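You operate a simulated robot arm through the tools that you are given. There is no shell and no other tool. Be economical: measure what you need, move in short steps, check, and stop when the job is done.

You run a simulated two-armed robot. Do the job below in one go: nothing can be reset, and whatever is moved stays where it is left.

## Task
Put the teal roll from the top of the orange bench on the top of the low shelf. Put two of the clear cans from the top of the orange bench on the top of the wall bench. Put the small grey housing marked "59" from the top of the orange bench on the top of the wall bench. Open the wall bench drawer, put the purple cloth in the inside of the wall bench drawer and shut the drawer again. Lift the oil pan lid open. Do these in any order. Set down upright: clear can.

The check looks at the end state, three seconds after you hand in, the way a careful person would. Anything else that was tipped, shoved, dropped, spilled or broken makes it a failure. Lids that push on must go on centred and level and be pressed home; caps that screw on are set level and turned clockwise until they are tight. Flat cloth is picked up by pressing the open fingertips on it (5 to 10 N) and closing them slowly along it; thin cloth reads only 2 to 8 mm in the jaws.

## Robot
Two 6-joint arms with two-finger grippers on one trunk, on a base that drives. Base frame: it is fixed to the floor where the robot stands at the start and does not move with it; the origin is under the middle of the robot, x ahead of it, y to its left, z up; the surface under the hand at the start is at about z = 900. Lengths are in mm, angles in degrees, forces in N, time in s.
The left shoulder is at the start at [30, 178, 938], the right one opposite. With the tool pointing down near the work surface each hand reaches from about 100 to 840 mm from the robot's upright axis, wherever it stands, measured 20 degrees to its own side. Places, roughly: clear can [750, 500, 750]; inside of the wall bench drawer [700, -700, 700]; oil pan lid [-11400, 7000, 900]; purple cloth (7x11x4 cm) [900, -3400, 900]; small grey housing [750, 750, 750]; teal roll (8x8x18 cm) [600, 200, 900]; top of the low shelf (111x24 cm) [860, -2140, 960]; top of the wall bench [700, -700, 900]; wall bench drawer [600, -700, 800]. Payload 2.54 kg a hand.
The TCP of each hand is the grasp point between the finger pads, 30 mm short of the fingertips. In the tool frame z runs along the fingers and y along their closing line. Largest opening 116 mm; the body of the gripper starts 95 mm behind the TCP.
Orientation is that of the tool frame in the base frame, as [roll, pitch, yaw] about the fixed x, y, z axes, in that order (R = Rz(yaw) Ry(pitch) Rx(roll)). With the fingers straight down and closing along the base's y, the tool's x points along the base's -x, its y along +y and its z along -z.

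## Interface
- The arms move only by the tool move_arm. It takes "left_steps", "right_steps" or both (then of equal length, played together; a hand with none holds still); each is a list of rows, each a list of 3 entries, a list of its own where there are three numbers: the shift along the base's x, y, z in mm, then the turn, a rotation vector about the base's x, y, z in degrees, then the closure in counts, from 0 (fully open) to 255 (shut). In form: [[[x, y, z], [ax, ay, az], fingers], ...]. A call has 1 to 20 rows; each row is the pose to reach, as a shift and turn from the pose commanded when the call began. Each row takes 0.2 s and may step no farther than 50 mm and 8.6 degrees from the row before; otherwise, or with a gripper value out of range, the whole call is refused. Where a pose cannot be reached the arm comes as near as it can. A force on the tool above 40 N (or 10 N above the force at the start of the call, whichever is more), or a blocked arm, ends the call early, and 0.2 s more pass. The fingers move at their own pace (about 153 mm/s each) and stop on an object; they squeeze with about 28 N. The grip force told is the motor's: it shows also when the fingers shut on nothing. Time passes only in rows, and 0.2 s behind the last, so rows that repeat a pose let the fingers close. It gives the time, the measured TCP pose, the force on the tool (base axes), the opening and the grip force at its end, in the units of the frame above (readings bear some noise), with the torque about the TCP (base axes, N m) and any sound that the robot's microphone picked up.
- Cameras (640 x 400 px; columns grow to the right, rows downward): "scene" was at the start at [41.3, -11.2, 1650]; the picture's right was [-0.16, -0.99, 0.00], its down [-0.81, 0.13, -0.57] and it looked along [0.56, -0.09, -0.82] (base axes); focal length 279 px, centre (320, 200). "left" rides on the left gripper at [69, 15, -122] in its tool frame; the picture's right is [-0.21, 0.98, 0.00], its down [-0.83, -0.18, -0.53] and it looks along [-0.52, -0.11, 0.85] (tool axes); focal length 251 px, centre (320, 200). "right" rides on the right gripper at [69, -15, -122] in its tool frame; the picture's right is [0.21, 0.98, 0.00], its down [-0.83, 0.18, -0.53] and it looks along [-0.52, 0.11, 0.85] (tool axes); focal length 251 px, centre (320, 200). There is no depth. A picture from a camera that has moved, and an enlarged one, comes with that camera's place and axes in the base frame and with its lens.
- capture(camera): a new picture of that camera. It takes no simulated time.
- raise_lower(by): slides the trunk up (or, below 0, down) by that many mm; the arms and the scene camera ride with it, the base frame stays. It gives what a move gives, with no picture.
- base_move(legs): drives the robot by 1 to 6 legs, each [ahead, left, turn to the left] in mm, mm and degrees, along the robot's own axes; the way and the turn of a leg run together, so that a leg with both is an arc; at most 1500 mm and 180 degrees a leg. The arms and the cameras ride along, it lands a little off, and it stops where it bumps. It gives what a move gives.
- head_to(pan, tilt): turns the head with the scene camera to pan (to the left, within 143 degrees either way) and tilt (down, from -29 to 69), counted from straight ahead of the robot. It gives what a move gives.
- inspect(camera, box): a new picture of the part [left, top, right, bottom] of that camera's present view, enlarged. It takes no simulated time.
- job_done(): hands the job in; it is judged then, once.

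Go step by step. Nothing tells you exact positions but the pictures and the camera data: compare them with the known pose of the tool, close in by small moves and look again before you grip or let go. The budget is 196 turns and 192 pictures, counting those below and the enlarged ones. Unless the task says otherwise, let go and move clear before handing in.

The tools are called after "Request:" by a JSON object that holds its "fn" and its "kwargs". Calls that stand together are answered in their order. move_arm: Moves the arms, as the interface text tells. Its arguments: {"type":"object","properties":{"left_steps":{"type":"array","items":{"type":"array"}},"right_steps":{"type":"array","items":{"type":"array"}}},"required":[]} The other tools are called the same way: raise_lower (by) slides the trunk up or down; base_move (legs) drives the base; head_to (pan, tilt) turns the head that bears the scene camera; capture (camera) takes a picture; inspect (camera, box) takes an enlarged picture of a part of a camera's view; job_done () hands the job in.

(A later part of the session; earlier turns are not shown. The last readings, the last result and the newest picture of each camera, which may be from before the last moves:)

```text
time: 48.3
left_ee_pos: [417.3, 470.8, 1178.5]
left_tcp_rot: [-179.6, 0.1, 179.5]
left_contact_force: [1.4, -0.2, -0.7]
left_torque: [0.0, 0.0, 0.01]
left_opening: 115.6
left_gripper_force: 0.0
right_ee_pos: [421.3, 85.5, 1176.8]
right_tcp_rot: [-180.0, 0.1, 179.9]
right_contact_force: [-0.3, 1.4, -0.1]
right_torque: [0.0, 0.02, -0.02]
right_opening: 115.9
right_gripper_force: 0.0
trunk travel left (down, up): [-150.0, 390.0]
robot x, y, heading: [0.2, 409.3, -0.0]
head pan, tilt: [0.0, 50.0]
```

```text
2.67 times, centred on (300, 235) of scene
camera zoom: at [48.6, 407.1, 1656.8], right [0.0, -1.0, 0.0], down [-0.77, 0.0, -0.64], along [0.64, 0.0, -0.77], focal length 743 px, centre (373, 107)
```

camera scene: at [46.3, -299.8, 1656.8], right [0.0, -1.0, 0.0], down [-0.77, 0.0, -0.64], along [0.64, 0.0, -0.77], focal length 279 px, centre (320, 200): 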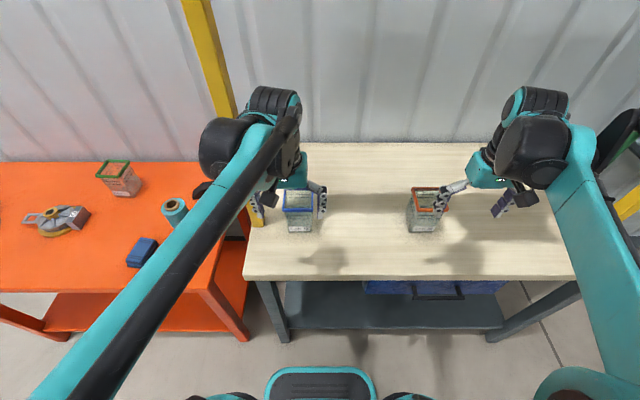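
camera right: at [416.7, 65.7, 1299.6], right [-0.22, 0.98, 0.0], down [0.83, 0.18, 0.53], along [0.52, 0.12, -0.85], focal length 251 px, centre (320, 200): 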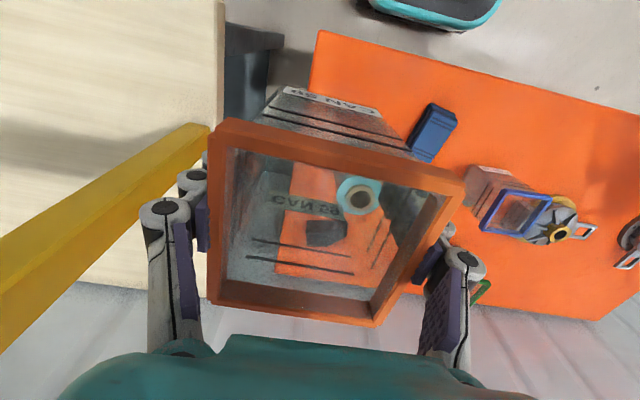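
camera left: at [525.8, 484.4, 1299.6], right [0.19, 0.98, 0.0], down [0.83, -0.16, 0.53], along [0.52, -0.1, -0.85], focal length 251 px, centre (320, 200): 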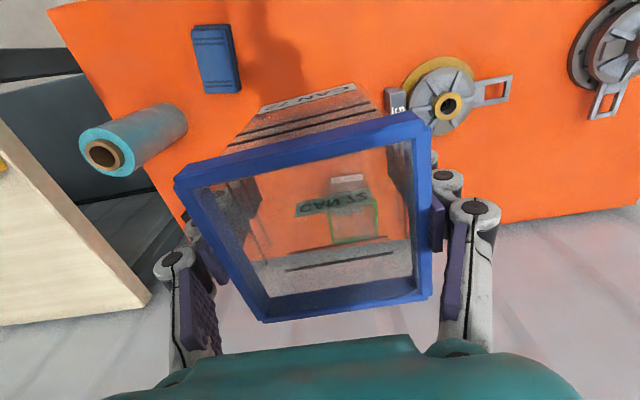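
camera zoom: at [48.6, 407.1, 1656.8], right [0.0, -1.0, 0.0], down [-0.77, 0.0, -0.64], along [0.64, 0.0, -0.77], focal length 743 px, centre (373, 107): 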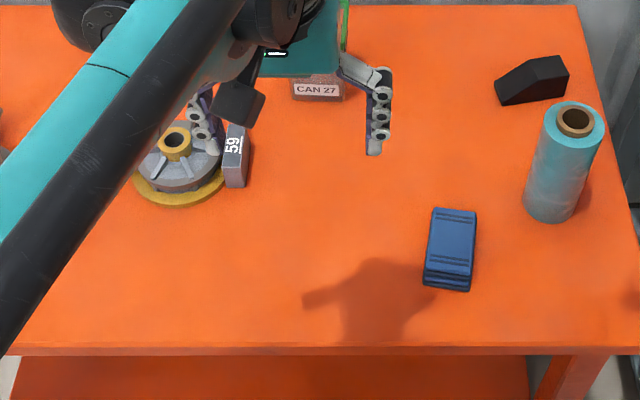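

Now the left hand above the housing for a close look.

Request:
{"fn": "move_arm", "kwargs": {"left_steps": [[[32, 30, 0], [0, 0, 0], 0], [[64, 60, 0], [0, 0, 0], 0], [[96, 90, 0], [0, 0, 0], 0], [[128, 120, 0], [0, 0, 0], 0], [[160, 150, 0], [0, 0, 0], 0], [[192, 180, -20], [0, 0, 0], 0], [[223, 208, -50], [0, 0, 0], 0], [[235, 208, -90], [0, 0, 0], 0], [[235, 208, -120], [0, 0, 0], 0]]}}

Request:
{"fn": "capture", "kwargs": {"camera": "left"}}

Request:
{"fn": "inspect", "kwargs": {"camera": "scene", "box": [140, 140, 300, 240]}}

```text
refused: row 7 steps farther than a row can; nothing moved
```

```text
161 pictures are left
camera left: at [347.8, 489.3, 1301.5], right [0.22, 0.97, -0.01], down [0.82, -0.18, 0.54], along [0.52, -0.13, -0.84], focal length 251 px, centre (320, 200)
```

left: 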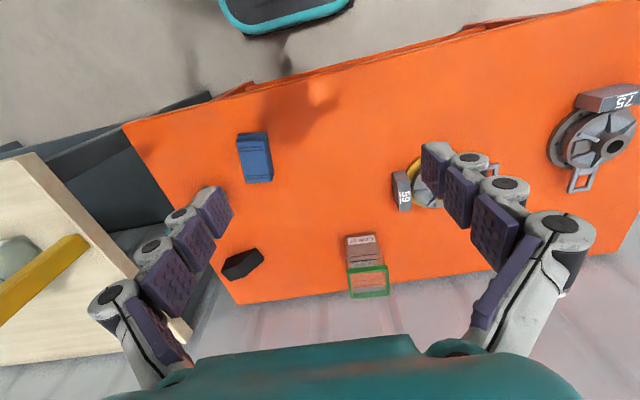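

```text
4.00 times, centred on (220, 190) of scene
camera zoom: at [48.6, 407.1, 1656.8], right [0.0, -1.0, 0.0], down [-0.77, 0.0, -0.64], along [0.64, 0.0, -0.77], focal length 1115 px, centre (720, 240)
```

zoom: 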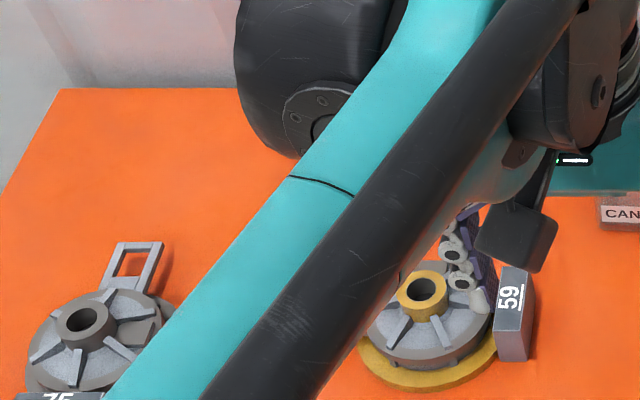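

Step size again; I resend with shorter steps.

Request:
{"fn": "move_arm", "kwargs": {"left_steps": [[[32, 30, 0], [0, 0, 0], 0], [[64, 60, 0], [0, 0, 0], 0], [[96, 90, 0], [0, 0, 0], 0], [[128, 120, 0], [0, 0, 0], 0], [[160, 150, 0], [0, 0, 0], 0], [[190, 178, -20], [0, 0, 0], 0], [[215, 200, -45], [0, 0, 0], 0], [[235, 208, -80], [0, 0, 0], 0], [[235, 208, -120], [0, 0, 0], 0], [[235, 208, -120], [0, 0, 0], 0]]}}

Request:
{"fn": "capture", "kwargs": {"camera": "left"}}

Request:
{"fn": "inspect", "kwargs": {"camera": "scene", "box": [140, 140, 300, 240]}}

```text
time: 50.5
left_ee_pos: [653.0, 678.1, 1058.6]
left_tcp_rot: [-179.6, 0.1, 179.5]
left_contact_force: [-0.3, -0.5, 0.4]
left_torque: [0.03, 0.01, -0.01]
left_opening: 116.0
left_gripper_force: 0.1
right_ee_pos: [420.4, 85.5, 1177.9]
right_tcp_rot: [-179.9, 0.0, -180.0]
right_contact_force: [0.0, 0.0, -0.5]
right_torque: [0.01, 0.0, 0.01]
right_opening: 115.9
right_gripper_force: 0.2
trunk travel left (down, up): [-150.0, 390.0]
robot x, y, heading: [-2.3, 407.8, -0.0]
head pan, tilt: [0.0, 50.0]
```

```text
159 pictures are left
camera left: at [583.7, 696.0, 1180.9], right [0.22, 0.97, -0.01], down [0.82, -0.18, 0.54], along [0.52, -0.13, -0.84], focal length 251 px, centre (320, 200)
```

left: 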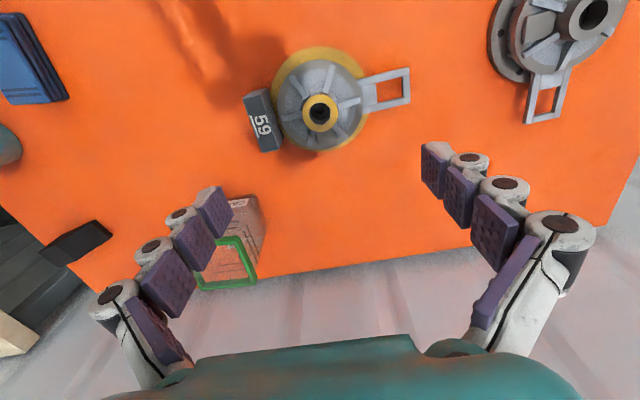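

```text
4.00 times, centred on (220, 190) of scene
camera zoom: at [48.6, 406.3, 1656.8], right [0.0, -1.0, 0.0], down [-0.77, 0.0, -0.64], along [0.64, 0.0, -0.77], focal length 1115 px, centre (720, 240)
```

zoom: 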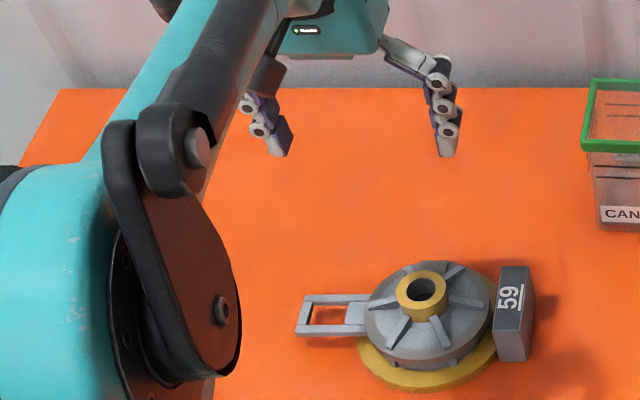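

Hub centre ≈(657,676), top z≈851, ~46 mm wide. I centre over it and come closer to view the ribs.

Request:
{"fn": "move_arm", "kwargs": {"left_steps": [[[4, -2, -40], [0, 0, 0], 0], [[4, -2, -80], [0, 0, 0], 0], [[4, -2, -120], [0, 0, 0], 0], [[4, -2, -120], [0, 0, 0], 0]]}}

Request:
{"fn": "capture", "kwargs": {"camera": "left"}}

Request:
{"fn": "inspect", "kwargs": {"camera": "scene", "box": [180, 170, 300, 245]}}

```text
time: 51.5
left_ee_pos: [655.8, 673.6, 939.7]
left_tcp_rot: [-179.5, 0.0, 179.5]
left_contact_force: [0.5, -1.0, -0.8]
left_torque: [-0.01, 0.01, 0.0]
left_opening: 116.3
left_gripper_force: 0.0
right_ee_pos: [419.1, 84.0, 1178.0]
right_tcp_rot: [-179.9, 0.0, 179.9]
right_contact_force: [0.5, -1.1, 0.1]
right_torque: [-0.02, -0.03, 0.0]
right_opening: 115.9
right_gripper_force: 0.1
trunk travel left (down, up): [-150.0, 390.0]
robot x, y, heading: [3.2, 404.7, 0.1]
head pan, tilt: [0.0, 50.0]
```

```text
157 pictures are left
camera left: at [585.6, 694.3, 1061.0], right [0.22, 0.97, -0.01], down [0.82, -0.18, 0.54], along [0.52, -0.13, -0.84], focal length 251 px, centre (320, 200)
```

left: 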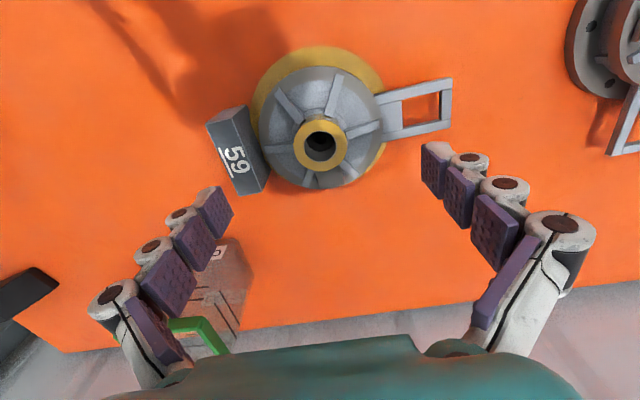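

```text
5.33 times, centred on (240, 208) of scene
camera zoom: at [47.9, 406.2, 1656.8], right [0.0, -1.0, 0.0], down [-0.77, 0.0, -0.64], along [0.64, 0.0, -0.77], focal length 1486 px, centre (747, 160)
```

zoom: 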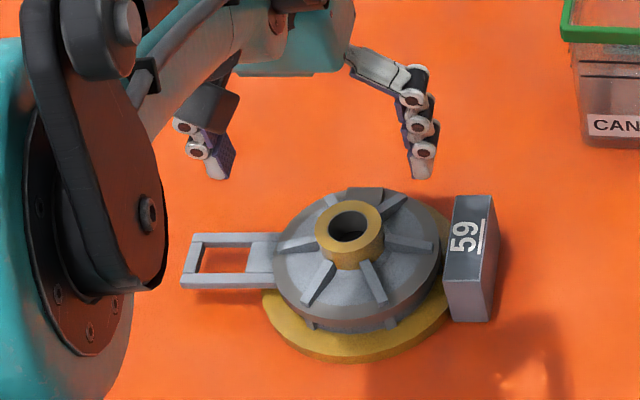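

The ribs lie about 60° apart with gaps at 65°/245°, so I turn the hand −25° and partly close before going down onto the hub.

Request:
{"fn": "move_arm", "kwargs": {"left_steps": [[[1, 1, 0], [0, 0, -8], 30], [[2, 2, 0], [0, 0, -16], 60], [[3, 3, 0], [0, 0, -25], 80], [[3, 3, -20], [0, 0, -25], 80], [[3, 3, -40], [0, 0, -25], 80], [[3, 3, -55], [0, 0, -25], 80], [[3, 3, -55], [0, 0, -25], 80]]}}

Request:
{"fn": "capture", "kwargs": {"camera": "left"}}

Request:
{"fn": "inspect", "kwargs": {"camera": "scene", "box": [180, 170, 300, 245]}}

```text
refused: row 3 steps farther than a row can; nothing moved
```

```text
155 pictures are left
camera left: at [585.6, 694.3, 1061.0], right [0.22, 0.97, -0.01], down [0.82, -0.18, 0.54], along [0.52, -0.13, -0.84], focal length 251 px, centre (320, 200)
```

left: 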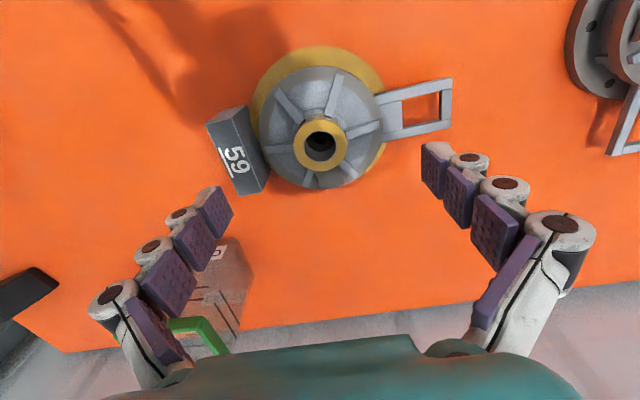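

```text
5.33 times, centred on (240, 208) of scene
camera zoom: at [47.9, 406.2, 1656.8], right [0.0, -1.0, 0.0], down [-0.77, 0.0, -0.64], along [0.64, 0.0, -0.77], focal length 1486 px, centre (747, 160)
```

zoom: 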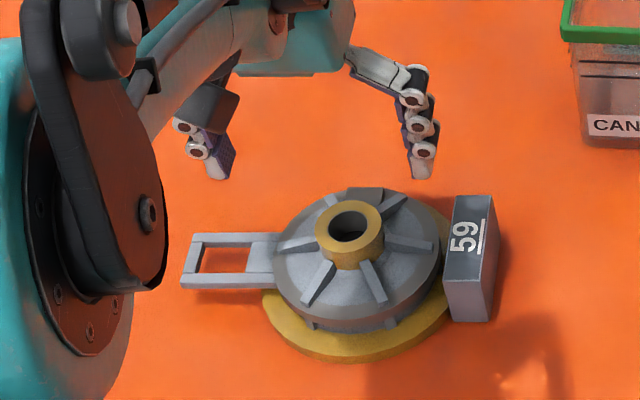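

Rotation step was 9°; resending.

Request:
{"fn": "move_arm", "kwargs": {"left_steps": [[[1, 1, 0], [0, 0, -8], 30], [[2, 2, 0], [0, 0, -16], 60], [[3, 3, 0], [0, 0, -24], 80], [[3, 3, -20], [0, 0, -25], 80], [[3, 3, -40], [0, 0, -25], 80], [[3, 3, -55], [0, 0, -25], 80], [[3, 3, -55], [0, 0, -25], 80]]}}

Request:
{"fn": "capture", "kwargs": {"camera": "left"}}

Request:
{"fn": "inspect", "kwargs": {"camera": "scene", "box": [180, 170, 300, 245]}}

```text
time: 53.1
left_ee_pos: [660.0, 678.7, 884.2]
left_tcp_rot: [-179.6, 0.1, 154.5]
left_contact_force: [0.2, 0.9, 0.0]
left_torque: [-0.01, 0.01, -0.05]
left_opening: 79.3
left_gripper_force: 0.0
right_ee_pos: [421.0, 85.5, 1176.2]
right_tcp_rot: [-179.9, 0.0, 179.9]
right_contact_force: [0.9, 0.5, 0.3]
right_torque: [0.02, 0.01, -0.03]
right_opening: 116.0
right_gripper_force: 0.1
trunk travel left (down, up): [-150.0, 390.0]
robot x, y, heading: [5.5, 407.4, 0.2]
head pan, tilt: [0.0, 50.0]
```

```text
153 pictures are left
camera left: at [602.8, 725.6, 1007.1], right [0.61, 0.79, -0.01], down [0.67, -0.52, 0.54], along [0.42, -0.33, -0.84], focal length 251 px, centre (320, 200)
```

left: 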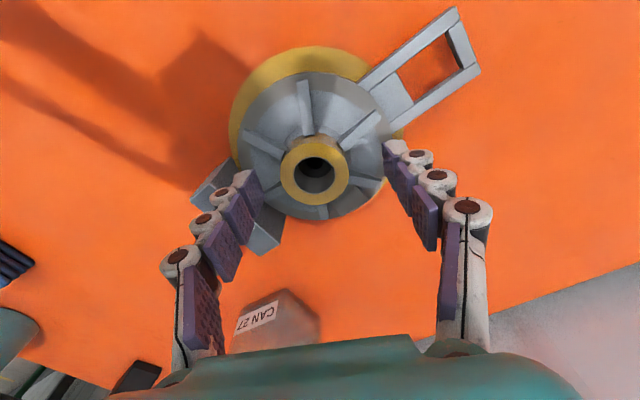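

```text
5.33 times, centred on (240, 208) of scene
camera zoom: at [48.4, 406.3, 1656.8], right [0.0, -1.0, 0.0], down [-0.77, 0.0, -0.64], along [0.64, 0.0, -0.77], focal length 1486 px, centre (747, 160)
```

zoom: 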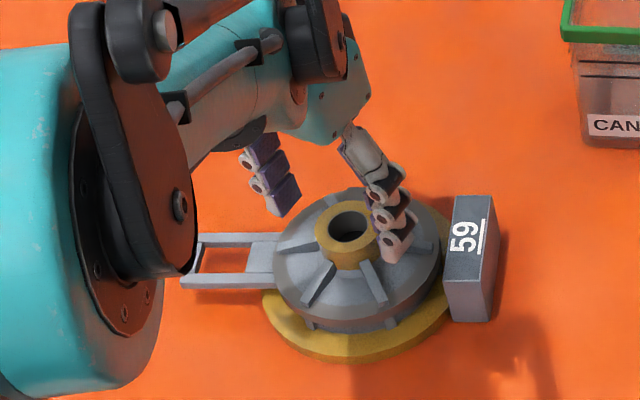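

Nicely centred, fingers between ribs. Down 20 mm and close.

Request:
{"fn": "move_arm", "kwargs": {"left_steps": [[[0, -2, -7], [0, 0, 0], 80], [[0, -2, -14], [0, 0, 0], 80], [[0, -2, -20], [0, 0, 0], 80], [[0, -2, -20], [0, 0, 0], 110], [[0, -2, -20], [0, 0, 0], 140], [[0, -2, -20], [0, 0, 0], 170], [[0, -2, -20], [0, 0, 0], 200], [[0, -2, -20], [0, 0, 0], 200]]}}

Request:
{"fn": "inspect", "kwargs": {"camera": "scene", "box": [180, 170, 300, 245]}}

Request:
{"fn": "capture", "kwargs": {"camera": "left"}}

```text
time: 54.3
left_ee_pos: [659.4, 675.6, 869.2]
left_tcp_rot: [-179.8, 0.2, 154.5]
left_contact_force: [-4.2, -6.9, 33.2]
left_torque: [0.35, 0.26, 0.07]
left_opening: 43.4
left_gripper_force: 28.1
right_ee_pos: [417.7, 82.6, 1178.0]
right_tcp_rot: [179.9, 0.1, -180.0]
right_contact_force: [0.4, -0.4, 0.1]
right_torque: [0.02, 0.0, 0.0]
right_opening: 116.0
right_gripper_force: 0.0
trunk travel left (down, up): [-150.0, 390.0]
robot x, y, heading: [-0.0, 407.2, 0.2]
head pan, tilt: [0.0, 50.0]
stopped in row 6 (left hand): the force on the tool passed its limit at 48 N (the readings are from after the stop); the commanded pose is now the measured one
```

```text
5.33 times, centred on (240, 208) of scene
camera zoom: at [44.8, 403.2, 1657.1], right [0.0, -1.0, 0.0], down [-0.76, 0.0, -0.64], along [0.64, 0.0, -0.76], focal length 1486 px, centre (747, 160)
```

zoom: 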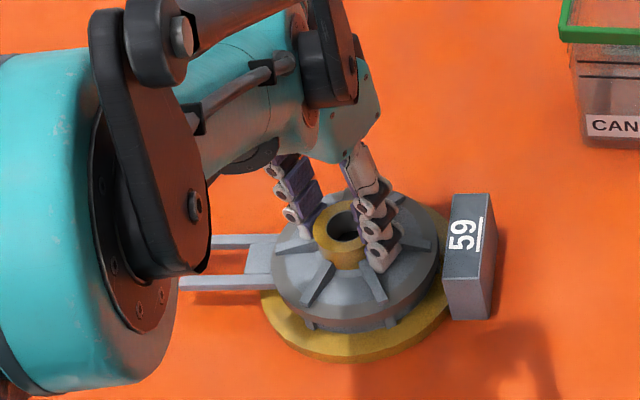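

```text
150 pictures are left
camera left: at [601.4, 721.7, 991.5], right [0.61, 0.79, 0.0], down [0.67, -0.52, 0.54], along [0.42, -0.33, -0.84], focal length 251 px, centre (320, 200)
```

left: 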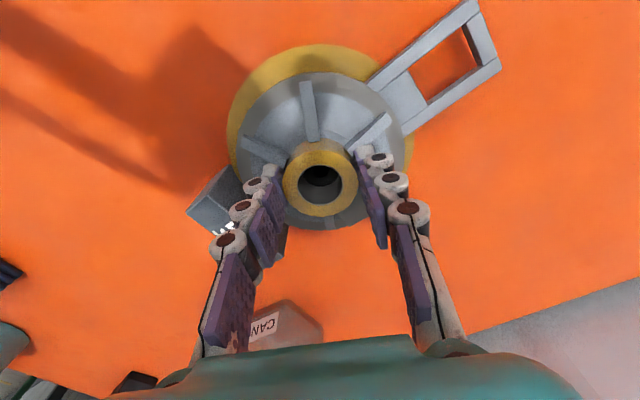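

Tips reached the disc and hold the hub at 43 mm. I lift slowly.

Request:
{"fn": "move_arm", "kwargs": {"left_steps": [[[0, 0, 2], [0, 0, 0], 200], [[0, 0, 2], [0, 0, 0], 200], [[0, 0, 6], [0, 0, 0], 200], [[0, 0, 12], [0, 0, 0], 200], [[0, 0, 20], [0, 0, 0], 200], [[0, 0, 20], [0, 0, 0], 200]]}}

Request:
{"fn": "inspect", "kwargs": {"camera": "scene", "box": [180, 170, 300, 245]}}

```text
time: 55.7
left_ee_pos: [660.4, 677.4, 886.5]
left_tcp_rot: [-179.7, 0.0, 154.6]
left_contact_force: [-0.9, -0.1, -4.4]
left_torque: [0.09, -0.01, 0.01]
left_opening: 43.5
left_gripper_force: 28.2
right_ee_pos: [421.3, 84.5, 1175.3]
right_tcp_rot: [-179.9, 0.0, 180.0]
right_contact_force: [0.1, 1.4, -0.7]
right_torque: [0.01, 0.0, 0.03]
right_opening: 115.9
right_gripper_force: 0.0
trunk travel left (down, up): [-150.0, 390.0]
robot x, y, heading: [4.0, 405.5, 0.0]
head pan, tilt: [0.0, 50.0]
```

```text
5.33 times, centred on (240, 208) of scene
camera zoom: at [49.4, 406.8, 1656.7], right [0.0, -1.0, 0.0], down [-0.77, 0.0, -0.64], along [0.64, 0.0, -0.77], focal length 1486 px, centre (747, 160)
```

zoom: 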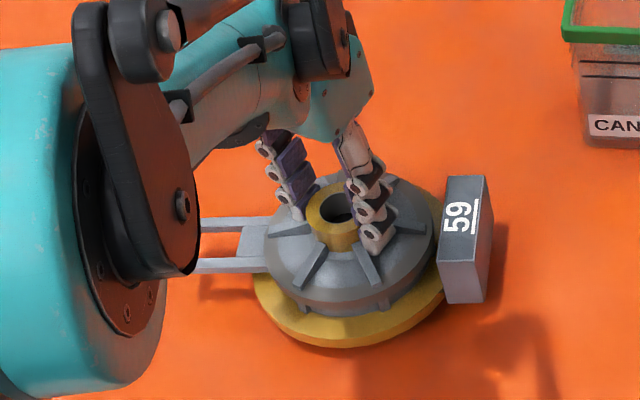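

Housing is held level (≈0.44 kg). Raising it and drawing it back.

Request:
{"fn": "move_arm", "kwargs": {"left_steps": [[[0, 0, 40], [0, 0, 0], 200], [[0, 0, 80], [0, 0, 0], 200], [[0, 0, 120], [0, 0, 0], 200], [[0, 0, 160], [0, 0, 0], 200], [[0, 0, 200], [0, 0, 0], 200], [[0, 0, 240], [0, 0, 0], 200], [[0, 0, 280], [0, 0, 0], 200], [[-40, -15, 290], [0, 0, 0], 200], [[-80, -30, 290], [0, 0, 0], 200], [[-120, -45, 290], [0, 0, 0], 200], [[-160, -60, 290], [0, 0, 0], 200], [[-200, -75, 290], [0, 0, 0], 200], [[-230, -80, 290], [0, 0, 0], 200], [[-230, -80, 290], [0, 0, 0], 200]]}}

Request:
{"fn": "capture", "kwargs": {"camera": "scene"}}

Request:
{"fn": "capture", "kwargs": {"camera": "right"}}

```text
time: 58.7
left_ee_pos: [432.7, 596.1, 1174.9]
left_tcp_rot: [-179.7, 0.1, 154.6]
left_contact_force: [0.6, 0.2, -3.7]
left_torque: [0.1, 0.02, 0.03]
left_opening: 43.5
left_gripper_force: 28.1
right_ee_pos: [421.7, 85.8, 1176.8]
right_tcp_rot: [180.0, 0.0, 180.0]
right_contact_force: [-0.1, 0.5, -0.6]
right_torque: [0.02, 0.04, 0.03]
right_opening: 116.0
right_gripper_force: 0.1
trunk travel left (down, up): [-150.0, 390.0]
robot x, y, heading: [4.5, 409.7, -0.2]
head pan, tilt: [0.0, 50.0]
```

```text
148 pictures are left
camera scene: at [50.1, 406.8, 1656.7], right [0.0, -1.0, 0.0], down [-0.77, 0.0, -0.64], along [0.64, 0.0, -0.77], focal length 279 px, centre (320, 200)
```

scene: 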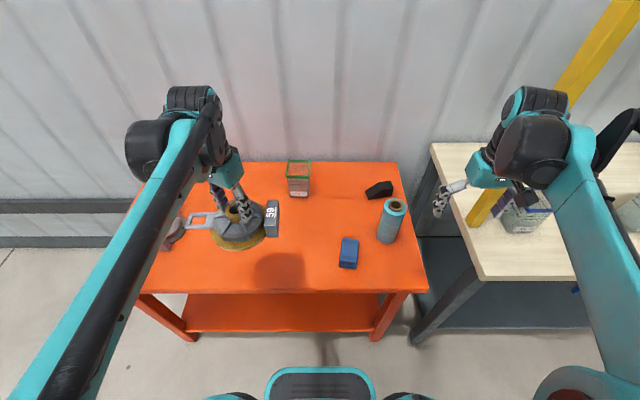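

```text
147 pictures are left
camera right: at [353.1, 71.8, 1298.4], right [-0.21, 0.98, 0.0], down [0.83, 0.18, 0.53], along [0.52, 0.11, -0.85], focal length 251 px, centre (320, 200)
```

right: 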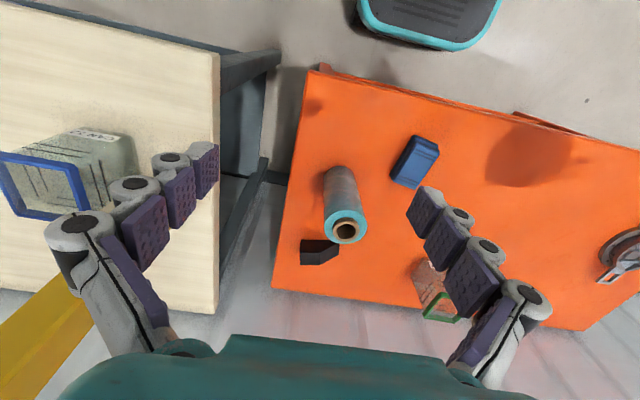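

Roll top ≈(595,168,976). Bringing the right hand above it.

Request:
{"fn": "move_arm", "kwargs": {"right_steps": [[[40, 18, 0], [0, 0, 0], 0], [[80, 36, 0], [0, 0, 0], 0], [[120, 56, 0], [0, 0, 0], 0], [[155, 75, -15], [0, 0, 0], 0], [[174, 82, -45], [0, 0, 0], 0], [[174, 82, -85], [0, 0, 0], 0], [[174, 82, -120], [0, 0, 0], 0], [[174, 82, -120], [0, 0, 0], 0]]}}

Request:
{"fn": "capture", "kwargs": {"camera": "right"}}

Request:
{"fn": "inspect", "kwargs": {"camera": "scene", "box": [330, 150, 470, 250]}}

```text
time: 60.5
left_ee_pos: [430.2, 598.0, 1175.0]
left_tcp_rot: [-179.7, 0.1, 154.6]
left_contact_force: [0.1, -1.1, -4.9]
left_torque: [0.09, 0.0, 0.01]
left_opening: 43.4
left_gripper_force: 27.5
right_ee_pos: [596.9, 166.9, 1055.7]
right_tcp_rot: [-180.0, 0.0, -179.9]
right_contact_force: [0.0, 0.4, -0.3]
right_torque: [-0.01, -0.01, -0.03]
right_opening: 116.0
right_gripper_force: 0.0
trunk travel left (down, up): [-150.0, 390.0]
robot x, y, heading: [2.0, 408.1, 0.2]
head pan, tilt: [0.0, 50.0]
```

```text
146 pictures are left
camera right: at [527.2, 152.8, 1178.7], right [-0.21, 0.98, 0.0], down [0.83, 0.18, 0.53], along [0.52, 0.11, -0.85], focal length 251 px, centre (320, 200)
```

right: 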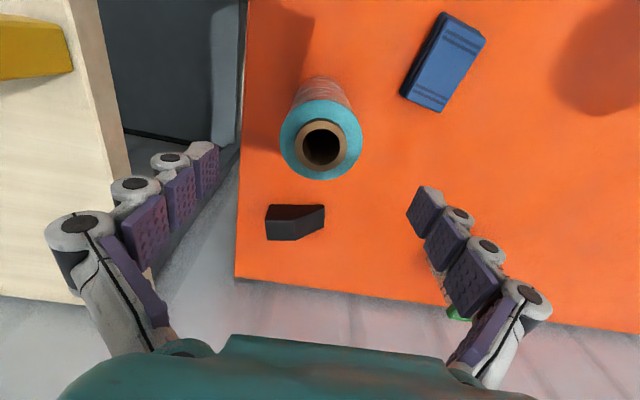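

```text
4.00 times, centred on (400, 200) of scene
camera zoom: at [48.7, 406.9, 1656.8], right [0.0, -1.0, 0.0], down [-0.77, 0.0, -0.64], along [0.64, 0.0, -0.77], focal length 1115 px, centre (0, 200)
```

zoom: 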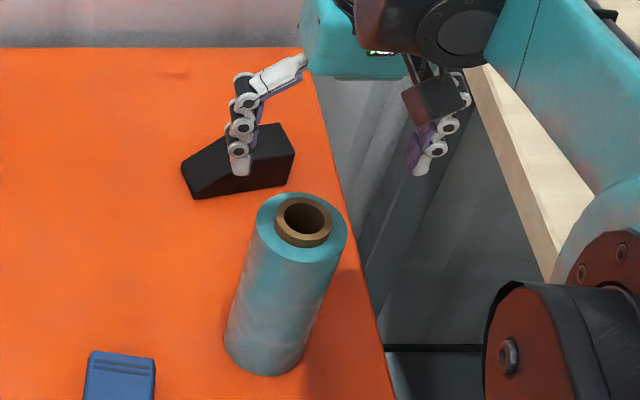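

Centred. Descend 145 mm and grip the roll.

Request:
{"fn": "move_arm", "kwargs": {"right_steps": [[[1, 2, -40], [0, 0, 0], 0], [[1, 2, -80], [0, 0, 0], 0], [[1, 2, -120], [0, 0, 0], 0], [[1, 2, -145], [0, 0, 0], 0], [[1, 2, -145], [0, 0, 0], 50], [[1, 2, -145], [0, 0, 0], 90], [[1, 2, -145], [0, 0, 0], 140], [[1, 2, -145], [0, 0, 0], 180], [[1, 2, -145], [0, 0, 0], 180], [[1, 2, -140], [0, 0, 0], 180], [[1, 2, -125], [0, 0, 0], 180], [[1, 2, -125], [0, 0, 0], 180]]}}

Request:
{"fn": "inspect", "kwargs": {"camera": "scene", "box": [330, 150, 470, 250]}}

```text
time: 63.1
left_ee_pos: [432.5, 596.3, 1174.3]
left_tcp_rot: [-179.7, 0.1, 154.6]
left_contact_force: [0.1, 0.2, -3.8]
left_torque: [0.08, 0.0, -0.02]
left_opening: 43.3
left_gripper_force: 27.3
right_ee_pos: [597.4, 169.4, 931.5]
right_tcp_rot: [180.0, -0.1, -180.0]
right_contact_force: [0.6, 0.3, -6.0]
right_torque: [0.04, 0.0, -0.01]
right_opening: 70.9
right_gripper_force: 28.2
trunk travel left (down, up): [-150.0, 390.0]
robot x, y, heading: [-0.1, 407.4, -0.1]
head pan, tilt: [0.0, 50.0]
```

```text
4.00 times, centred on (400, 200) of scene
camera zoom: at [50.2, 406.4, 1656.7], right [0.0, -1.0, 0.0], down [-0.77, 0.0, -0.64], along [0.64, 0.0, -0.77], focal length 1115 px, centre (0, 200)
```

zoom: 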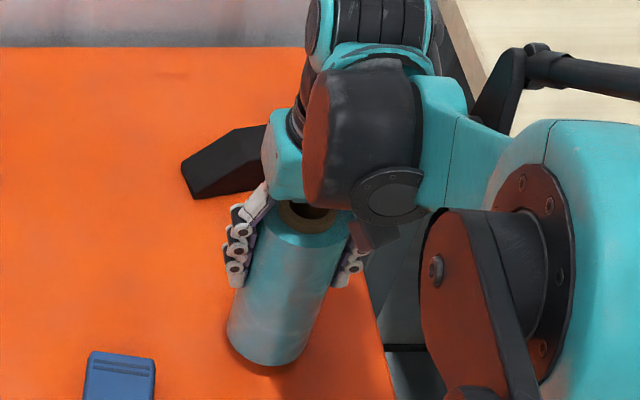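

Roll held and lifted. Raising and retracting.

Request:
{"fn": "move_arm", "kwargs": {"right_steps": [[[0, 0, 40], [0, 0, 0], 180], [[0, 0, 80], [0, 0, 0], 180], [[0, 0, 120], [0, 0, 0], 180], [[0, 0, 160], [0, 0, 0], 180], [[0, 0, 200], [0, 0, 0], 180], [[0, 0, 240], [0, 0, 0], 180], [[-40, -20, 255], [0, 0, 0], 180], [[-80, -40, 255], [0, 0, 0], 180], [[-120, -60, 255], [0, 0, 0], 180], [[-160, -80, 255], [0, 0, 0], 180], [[-170, -85, 255], [0, 0, 0], 180]]}}

Request:
{"fn": "capture", "kwargs": {"camera": "scene"}}

```text
time: 65.5
left_ee_pos: [432.9, 595.9, 1175.1]
left_tcp_rot: [-179.7, 0.1, 154.6]
left_contact_force: [0.3, 0.0, -3.6]
left_torque: [0.09, 0.02, -0.01]
left_opening: 43.2
left_gripper_force: 27.7
right_ee_pos: [424.1, 84.0, 1185.8]
right_tcp_rot: [180.0, 0.2, 180.0]
right_contact_force: [0.8, -0.2, -6.4]
right_torque: [-0.04, -0.01, -0.02]
right_opening: 70.8
right_gripper_force: 27.9
trunk travel left (down, up): [-150.0, 390.0]
robot x, y, heading: [1.8, 405.0, 0.1]
head pan, tilt: [0.0, 50.0]
```

```text
143 pictures are left
camera scene: at [50.0, 406.4, 1656.7], right [0.0, -1.0, 0.0], down [-0.77, 0.0, -0.64], along [0.64, 0.0, -0.77], focal length 279 px, centre (320, 200)
```

scene: 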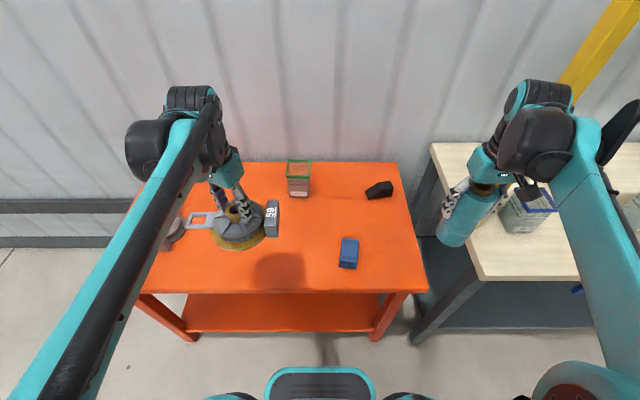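

Both held. Driving right ~1025 mm so the left hand is before y≈-430 on the wall bench.

Request:
{"fn": "base_move", "kwargs": {"legs": [[0, -1025, 0]]}}

Request:
{"fn": "capture", "kwargs": {"camera": "scene"}}

```text
time: 70.8
left_ee_pos: [435.0, -412.2, 1175.8]
left_tcp_rot: [-179.7, 0.0, 154.8]
left_contact_force: [0.0, 0.0, -5.0]
left_torque: [0.05, 0.01, -0.01]
left_opening: 43.3
left_gripper_force: 28.3
right_ee_pos: [430.6, -924.9, 1184.5]
right_tcp_rot: [179.9, 0.0, -179.7]
right_contact_force: [0.1, -0.4, -6.0]
right_torque: [0.02, 0.01, -0.02]
right_opening: 70.9
right_gripper_force: 27.8
trunk travel left (down, up): [-150.0, 390.0]
robot x, y, heading: [5.1, -602.6, 0.0]
head pan, tilt: [0.0, 50.0]
```

```text
142 pictures are left
camera scene: at [52.1, -603.6, 1656.7], right [0.01, -1.0, 0.0], down [-0.77, 0.0, -0.64], along [0.64, 0.0, -0.77], focal length 279 px, centre (320, 200)
```

scene: 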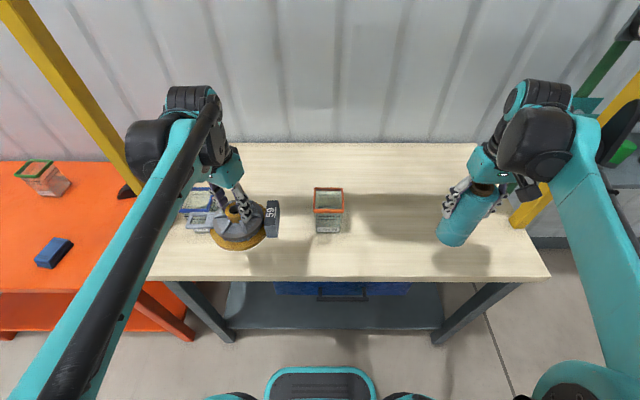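

Extending the housing to (690,-430) behind the gap between the cans, then lowering.

Request:
{"fn": "move_arm", "kwargs": {"left_steps": [[[40, -3, 0], [0, 0, 0], 200], [[80, -6, 0], [0, 0, 0], 200], [[120, -9, 0], [0, 0, 0], 200], [[160, -12, 0], [0, 0, 0], 200], [[200, -15, 0], [0, 0, 0], 200], [[240, -18, 0], [0, 0, 0], 200], [[255, -18, -30], [0, 0, 0], 200], [[255, -18, -70], [0, 0, 0], 200], [[255, -18, -110], [0, 0, 0], 200], [[255, -18, -150], [0, 0, 0], 200], [[255, -18, -180], [0, 0, 0], 200], [[255, -18, -192], [0, 0, 0], 200], [[255, -18, -192], [0, 0, 0], 200]]}}

Request:
{"fn": "inspect", "kwargs": {"camera": "scene", "box": [140, 120, 380, 270]}}

```text
time: 73.6
left_ee_pos: [688.8, -428.7, 981.3]
left_tcp_rot: [-179.7, 0.1, 154.8]
left_contact_force: [-0.3, 0.5, -5.0]
left_torque: [0.08, 0.01, -0.01]
left_opening: 43.7
left_gripper_force: 27.7
right_ee_pos: [429.8, -924.1, 1184.4]
right_tcp_rot: [179.9, 0.0, -179.7]
right_contact_force: [0.7, -0.4, -5.8]
right_torque: [-0.01, 0.05, 0.03]
right_opening: 70.7
right_gripper_force: 27.4
trunk travel left (down, up): [-150.0, 390.0]
robot x, y, heading: [5.4, -601.9, 0.2]
head pan, tilt: [0.0, 50.0]
```

```text
2.67 times, centred on (260, 195) of scene
camera zoom: at [52.5, -603.1, 1656.7], right [0.01, -1.0, 0.0], down [-0.77, 0.0, -0.64], along [0.64, 0.0, -0.77], focal length 743 px, centre (480, 213)
```

zoom: 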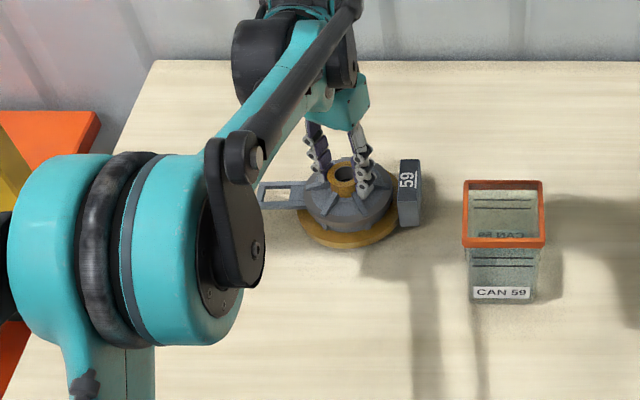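

Free of obstacles. Lowering gently to contact.

Request:
{"fn": "move_arm", "kwargs": {"left_steps": [[[0, 0, -3], [0, 0, 0], 200], [[0, 0, -6], [0, 0, 0], 200], [[0, 0, -9], [0, 0, 0], 200], [[0, 0, -9], [0, 0, 0], 200]]}}

```text
time: 74.6
left_ee_pos: [688.4, -429.1, 972.4]
left_tcp_rot: [-179.6, 0.1, 154.9]
left_contact_force: [0.5, -0.9, -4.2]
left_torque: [0.07, 0.02, 0.0]
left_opening: 43.4
left_gripper_force: 28.1
right_ee_pos: [428.9, -923.0, 1185.7]
right_tcp_rot: [-180.0, 0.0, -179.7]
right_contact_force: [0.9, -1.0, -6.6]
right_torque: [-0.04, -0.01, 0.0]
right_opening: 71.3
right_gripper_force: 27.0
trunk travel left (down, up): [-150.0, 390.0]
robot x, y, heading: [7.0, -607.1, 0.1]
head pan, tilt: [0.0, 50.0]
```

Request:
{"fn": "move_arm", "kwargs": {"left_steps": [[[0, 0, -1.5], [0, 0, 0], 200], [[0, 0, -3], [0, 0, 0], 200], [[0, 0, -3], [0, 0, 0], 200]]}}

```text
time: 75.4
left_ee_pos: [688.2, -428.6, 970.3]
left_tcp_rot: [-179.7, 0.1, 154.8]
left_contact_force: [-0.5, -1.1, -4.6]
left_torque: [0.07, -0.01, 0.0]
left_opening: 43.3
left_gripper_force: 28.4
right_ee_pos: [430.0, -923.1, 1185.0]
right_tcp_rot: [179.9, -0.1, -179.7]
right_contact_force: [-0.3, -0.3, -5.4]
right_torque: [0.03, 0.0, 0.0]
right_opening: 71.1
right_gripper_force: 28.5
trunk travel left (down, up): [-150.0, 390.0]
robot x, y, heading: [3.0, -599.9, 0.3]
head pan, tilt: [0.0, 50.0]
```

Request:
{"fn": "move_arm", "kwargs": {"left_steps": [[[0, 0, -1.5], [0, 0, 0], 200], [[0, 0, -3], [0, 0, 0], 200], [[0, 0, -3], [0, 0, 0], 200]]}}

```text
time: 76.2
left_ee_pos: [687.7, -427.1, 969.2]
left_tcp_rot: [-179.8, 0.3, 155.0]
left_contact_force: [14.5, 1.6, 32.4]
left_torque: [0.54, -0.43, -0.09]
left_opening: 43.2
left_gripper_force: 28.2
right_ee_pos: [428.0, -924.4, 1186.0]
right_tcp_rot: [180.0, 0.1, -179.6]
right_contact_force: [-0.3, 0.1, -6.2]
right_torque: [-0.01, 0.02, 0.0]
right_opening: 71.2
right_gripper_force: 28.3
trunk travel left (down, up): [-150.0, 390.0]
robot x, y, heading: [7.5, -599.1, 0.5]
head pan, tilt: [0.0, 50.0]
```

Contact. Back up 1 mm, open a little and rise.

Request:
{"fn": "move_arm", "kwargs": {"left_steps": [[[0, 0, 1.5], [0, 0, 0], 200], [[0, 0, 1.5], [0, 0, 0], 170], [[0, 0, 1.5], [0, 0, 0], 130], [[0, 0, 1.5], [0, 0, 0], 80], [[0, 0, 2], [0, 0, 0], 80], [[0, 0, 20], [0, 0, 0], 80], [[0, 0, 50], [0, 0, 0], 80], [[0, 0, 90], [0, 0, 0], 80], [[0, 0, 140], [0, 0, 0], 80], [[0, 0, 180], [0, 0, 0], 80], [[-45, 0, 200], [0, 0, 8], 80], [[-90, 0, 205], [0, 0, 16], 80], [[-135, 0, 205], [0, 0, 24], 80], [[-180, 0, 205], [0, 0, 25], 80], [[-225, 0, 205], [0, 0, 25], 80], [[-260, 0, 205], [0, 0, 25], 80]]}}

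Request:
{"fn": "capture", "kwargs": {"camera": "scene"}}

```text
time: 79.6
left_ee_pos: [429.4, -430.3, 1174.6]
left_tcp_rot: [-179.7, 0.2, 179.9]
left_contact_force: [0.0, -0.8, 0.1]
left_torque: [0.0, -0.01, 0.01]
left_opening: 79.8
left_gripper_force: 0.1
right_ee_pos: [428.3, -923.3, 1185.8]
right_tcp_rot: [180.0, 0.0, -179.6]
right_contact_force: [-0.4, 0.3, -6.4]
right_torque: [-0.01, -0.04, 0.01]
right_opening: 71.1
right_gripper_force: 27.9
trunk travel left (down, up): [-150.0, 390.0]
robot x, y, heading: [5.9, -603.9, 0.4]
head pan, tilt: [0.0, 50.0]
```

```text
140 pictures are left
camera scene: at [50.3, -603.1, 1656.8], right [0.01, -1.0, 0.0], down [-0.77, 0.0, -0.64], along [0.64, 0.0, -0.77], focal length 279 px, centre (320, 200)
```

scene: 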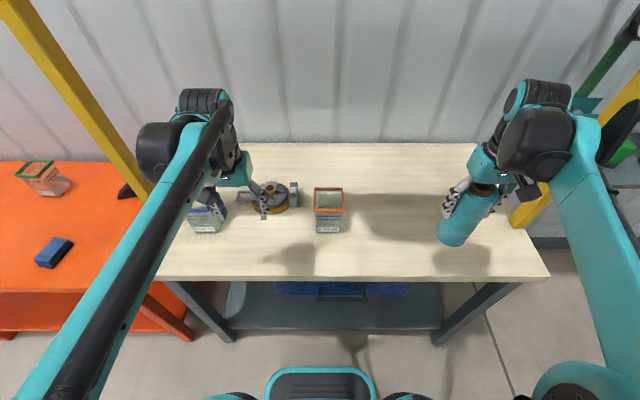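

Housing in place. Driving right toward the low shelf with the roll in the right hand.

Request:
{"fn": "base_move", "kwargs": {"legs": [[0, -1100, 0]]}}

Request:
{"fn": "head_to", "kwargs": {"pan": -35, "tilt": 35}}

Request:
{"fn": "capture", "kwargs": {"camera": "scene"}}

```text
time: 85.3
left_ee_pos: [438.7, -1543.6, 1172.9]
left_tcp_rot: [-179.7, 0.1, -179.8]
left_contact_force: [-0.3, 0.2, -0.7]
left_torque: [0.02, -0.01, 0.04]
left_opening: 79.6
left_gripper_force: 0.0
right_ee_pos: [439.9, -2036.6, 1185.5]
right_tcp_rot: [179.9, 0.1, -179.4]
right_contact_force: [0.9, 0.1, -6.6]
right_torque: [-0.02, 0.0, 0.03]
right_opening: 71.1
right_gripper_force: 28.3
trunk travel left (down, up): [-150.0, 390.0]
robot x, y, heading: [15.4, -1716.9, 0.5]
head pan, tilt: [0.0, 50.0]
```

```text
time: 86.3
left_ee_pos: [437.5, -1543.2, 1174.4]
left_tcp_rot: [-179.7, 0.1, -179.7]
left_contact_force: [-0.7, 0.4, 0.5]
left_torque: [-0.01, -0.01, -0.03]
left_opening: 79.6
left_gripper_force: 0.1
right_ee_pos: [440.9, -2036.3, 1186.1]
right_tcp_rot: [-180.0, 0.0, -179.5]
right_contact_force: [0.7, 0.2, -6.3]
right_torque: [-0.02, -0.01, 0.02]
right_opening: 71.1
right_gripper_force: 28.7
trunk travel left (down, up): [-150.0, 390.0]
robot x, y, heading: [14.8, -1715.0, 0.2]
head pan, tilt: [-35.0, 35.0]
```

```text
139 pictures are left
camera scene: at [56.5, -1769.1, 1678.4], right [-0.56, -0.83, 0.0], down [-0.47, 0.32, -0.82], along [0.68, -0.46, -0.57], focal length 279 px, centre (320, 200)
```

scene: 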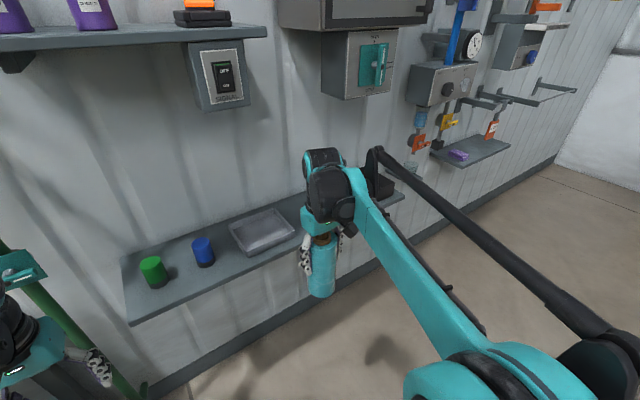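

The low shelf has cups, a tray and a bin. I look with the right hand camera for free space.

Request:
{"fn": "capture", "kwargs": {"camera": "right"}}

Request:
{"fn": "inspect", "kwargs": {"camera": "scene", "box": [100, 120, 440, 340]}}

Request:
{"fn": "capture", "kwargs": {"camera": "left"}}

```text
138 pictures are left
camera right: at [371.5, -2051.2, 1307.3], right [-0.23, 0.97, 0.0], down [0.82, 0.19, 0.53], along [0.52, 0.12, -0.85], focal length 251 px, centre (320, 200)
```

right: 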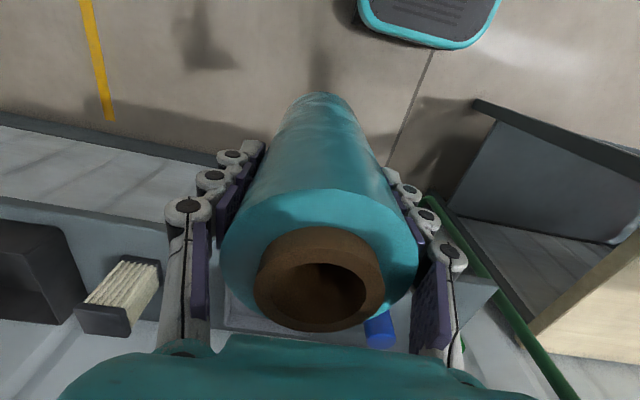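

```text
1.82 times, centred on (270, 230) of scene
camera zoom: at [56.5, -1769.1, 1678.4], right [-0.56, -0.83, 0.0], down [-0.47, 0.32, -0.82], along [0.68, -0.46, -0.57], focal length 507 px, centre (411, 146)
```

zoom: 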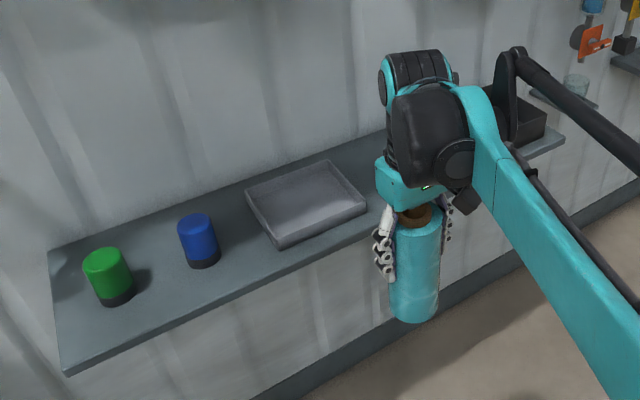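

```text
136 pictures are left
camera left: at [368.5, -1525.3, 1295.3], right [0.21, 0.98, 0.0], down [0.83, -0.18, 0.54], along [0.52, -0.12, -0.84], focal length 251 px, centre (320, 200)
```

left: 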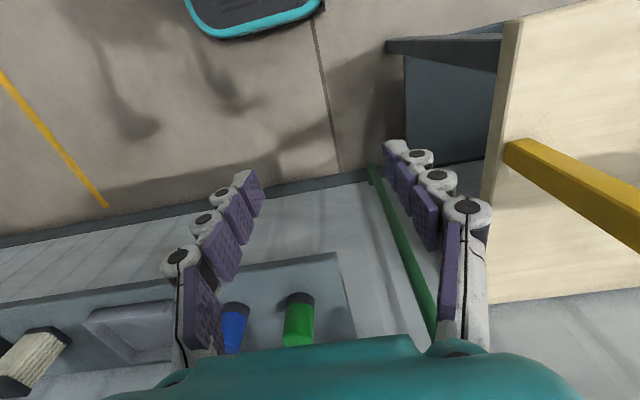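

Free space seems to be between the tray and the striped item. I drive a bit further right to see it.

Request:
{"fn": "base_move", "kwargs": {"legs": [[0, -350, 0]]}}

Request:
{"fn": "head_to", "kwargs": {"pan": 0, "tilt": 35}}

Request:
{"fn": "capture", "kwargs": {"camera": "scene"}}

Request:
{"fn": "capture", "kwargs": {"camera": "left"}}

```text
time: 88.5
left_ee_pos: [443.1, -1896.0, 1174.9]
left_tcp_rot: [-179.7, 0.0, -180.0]
left_contact_force: [-0.3, -0.2, -0.2]
left_torque: [0.08, 0.01, -0.02]
left_opening: 79.5
left_gripper_force: 0.0
right_ee_pos: [442.7, -2391.1, 1185.1]
right_tcp_rot: [-180.0, 0.0, -179.4]
right_contact_force: [0.0, -0.4, -7.9]
right_torque: [0.05, -0.02, -0.04]
right_opening: 71.1
right_gripper_force: 28.0
trunk travel left (down, up): [-150.0, 390.0]
robot x, y, heading: [18.4, -2068.2, 0.6]
head pan, tilt: [-35.0, 35.0]
```

```text
time: 89.6
left_ee_pos: [443.0, -1895.9, 1172.8]
left_tcp_rot: [-179.7, 0.0, -180.0]
left_contact_force: [0.6, -0.9, 0.4]
left_torque: [-0.02, -0.01, 0.01]
left_opening: 79.8
left_gripper_force: 0.1
right_ee_pos: [441.9, -2390.3, 1186.8]
right_tcp_rot: [-179.9, 0.0, -179.5]
right_contact_force: [-0.6, -0.3, -5.2]
right_torque: [0.0, 0.01, -0.01]
right_opening: 70.8
right_gripper_force: 28.2
trunk travel left (down, up): [-150.0, 390.0]
robot x, y, heading: [20.3, -2068.6, 0.6]
head pan, tilt: [0.0, 35.0]
```

```text
135 pictures are left
camera scene: at [75.2, -2070.6, 1678.5], right [0.01, -1.0, 0.0], down [-0.57, 0.0, -0.82], along [0.82, 0.01, -0.57], focal length 279 px, centre (320, 200)
```

scene: 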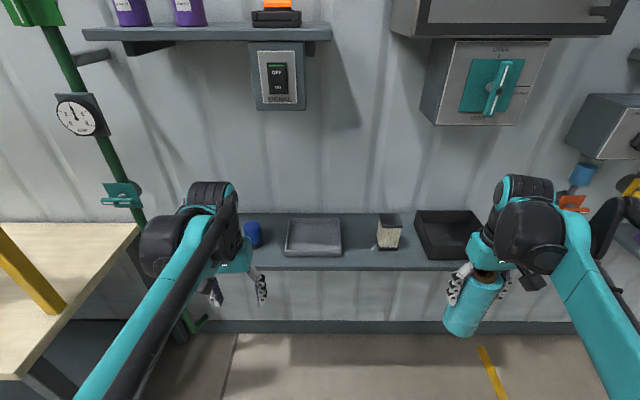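

```text
134 pictures are left
camera left: at [372.3, -1878.3, 1295.3], right [0.21, 0.98, 0.0], down [0.82, -0.18, 0.54], along [0.52, -0.12, -0.84], focal length 251 px, centre (320, 200)
```

left: 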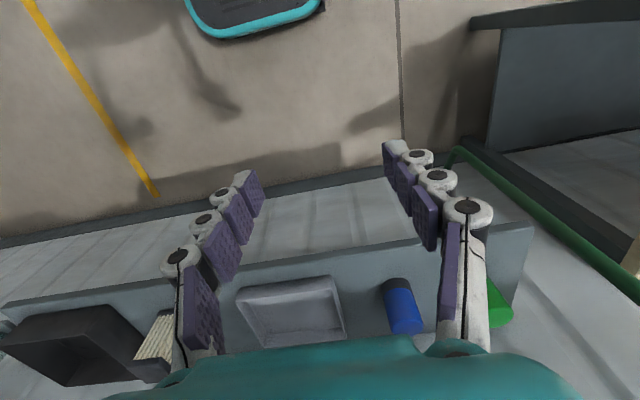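

Request:
{"fn": "inspect", "kwargs": {"camera": "scene", "box": [230, 180, 500, 350]}}

```text
2.35 times, centred on (365, 265) of scene
camera zoom: at [75.2, -2070.6, 1678.5], right [0.01, -1.0, 0.0], down [-0.57, 0.0, -0.82], along [0.82, 0.01, -0.57], focal length 656 px, centre (214, 47)
```

zoom: 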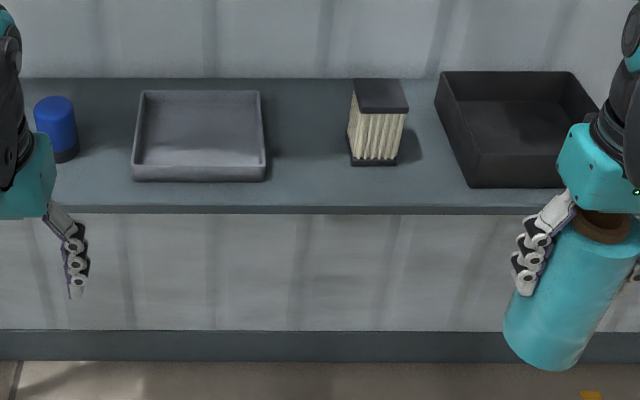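

Gap between tray (edge y≈-2138) and striped item (y≈-2267): centre ≈-2202, shelf mid x≈825. I drive ahead 120 and left 100, and then turn the hand 90° so the fingers open along x.

Request:
{"fn": "base_move", "kwargs": {"legs": [[120, 100, 0]]}}

Request:
{"fn": "move_arm", "kwargs": {"right_steps": [[[0, 0, 0], [0, 0, 8], 180], [[0, 0, 0], [0, 0, 16], 180], [[0, 0, 0], [0, 0, 24], 180], [[0, 0, 0], [0, 0, 32], 180], [[0, 0, 0], [0, 0, 40], 180], [[0, 0, 0], [0, 0, 48], 180], [[0, 0, 0], [0, 0, 56], 180], [[0, 0, 0], [0, 0, 64], 180], [[0, 0, 0], [0, 0, 72], 180], [[0, 0, 0], [0, 0, 80], 180], [[0, 0, 0], [0, 0, 88], 180], [[0, 0, 0], [0, 0, 90], 180]]}}

Request:
{"fn": "capture", "kwargs": {"camera": "scene"}}

```text
time: 91.0
left_ee_pos: [561.1, -1792.8, 1171.8]
left_tcp_rot: [-179.6, 0.1, -179.9]
left_contact_force: [0.9, 1.2, -0.2]
left_torque: [-0.04, 0.03, 0.04]
left_opening: 79.5
left_gripper_force: 0.1
right_ee_pos: [559.9, -2288.4, 1184.9]
right_tcp_rot: [-179.8, -0.1, -179.5]
right_contact_force: [0.8, 0.3, -6.8]
right_torque: [-0.06, 0.03, 0.01]
right_opening: 70.9
right_gripper_force: 28.1
trunk travel left (down, up): [-150.0, 390.0]
robot x, y, heading: [134.8, -1967.1, 0.3]
head pan, tilt: [0.0, 35.0]
```

```text
time: 93.5
left_ee_pos: [559.3, -1794.3, 1173.7]
left_tcp_rot: [-179.7, 0.2, -179.9]
left_contact_force: [0.2, -0.3, -0.1]
left_torque: [-0.01, -0.01, 0.01]
left_opening: 79.8
left_gripper_force: 0.1
right_ee_pos: [558.2, -2289.1, 1185.6]
right_tcp_rot: [180.0, 0.0, -89.5]
right_contact_force: [0.5, -0.2, -5.9]
right_torque: [-0.01, 0.02, -0.02]
right_opening: 71.0
right_gripper_force: 28.1
trunk travel left (down, up): [-150.0, 390.0]
robot x, y, heading: [133.5, -1969.8, 0.4]
head pan, tilt: [0.0, 35.0]
```

```text
132 pictures are left
camera scene: at [192.4, -1969.6, 1678.5], right [0.01, -1.0, 0.0], down [-0.57, 0.0, -0.82], along [0.82, 0.01, -0.57], focal length 279 px, centre (320, 200)
```

scene: 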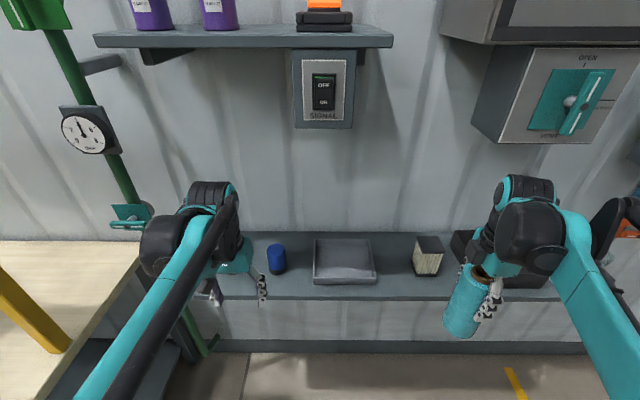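

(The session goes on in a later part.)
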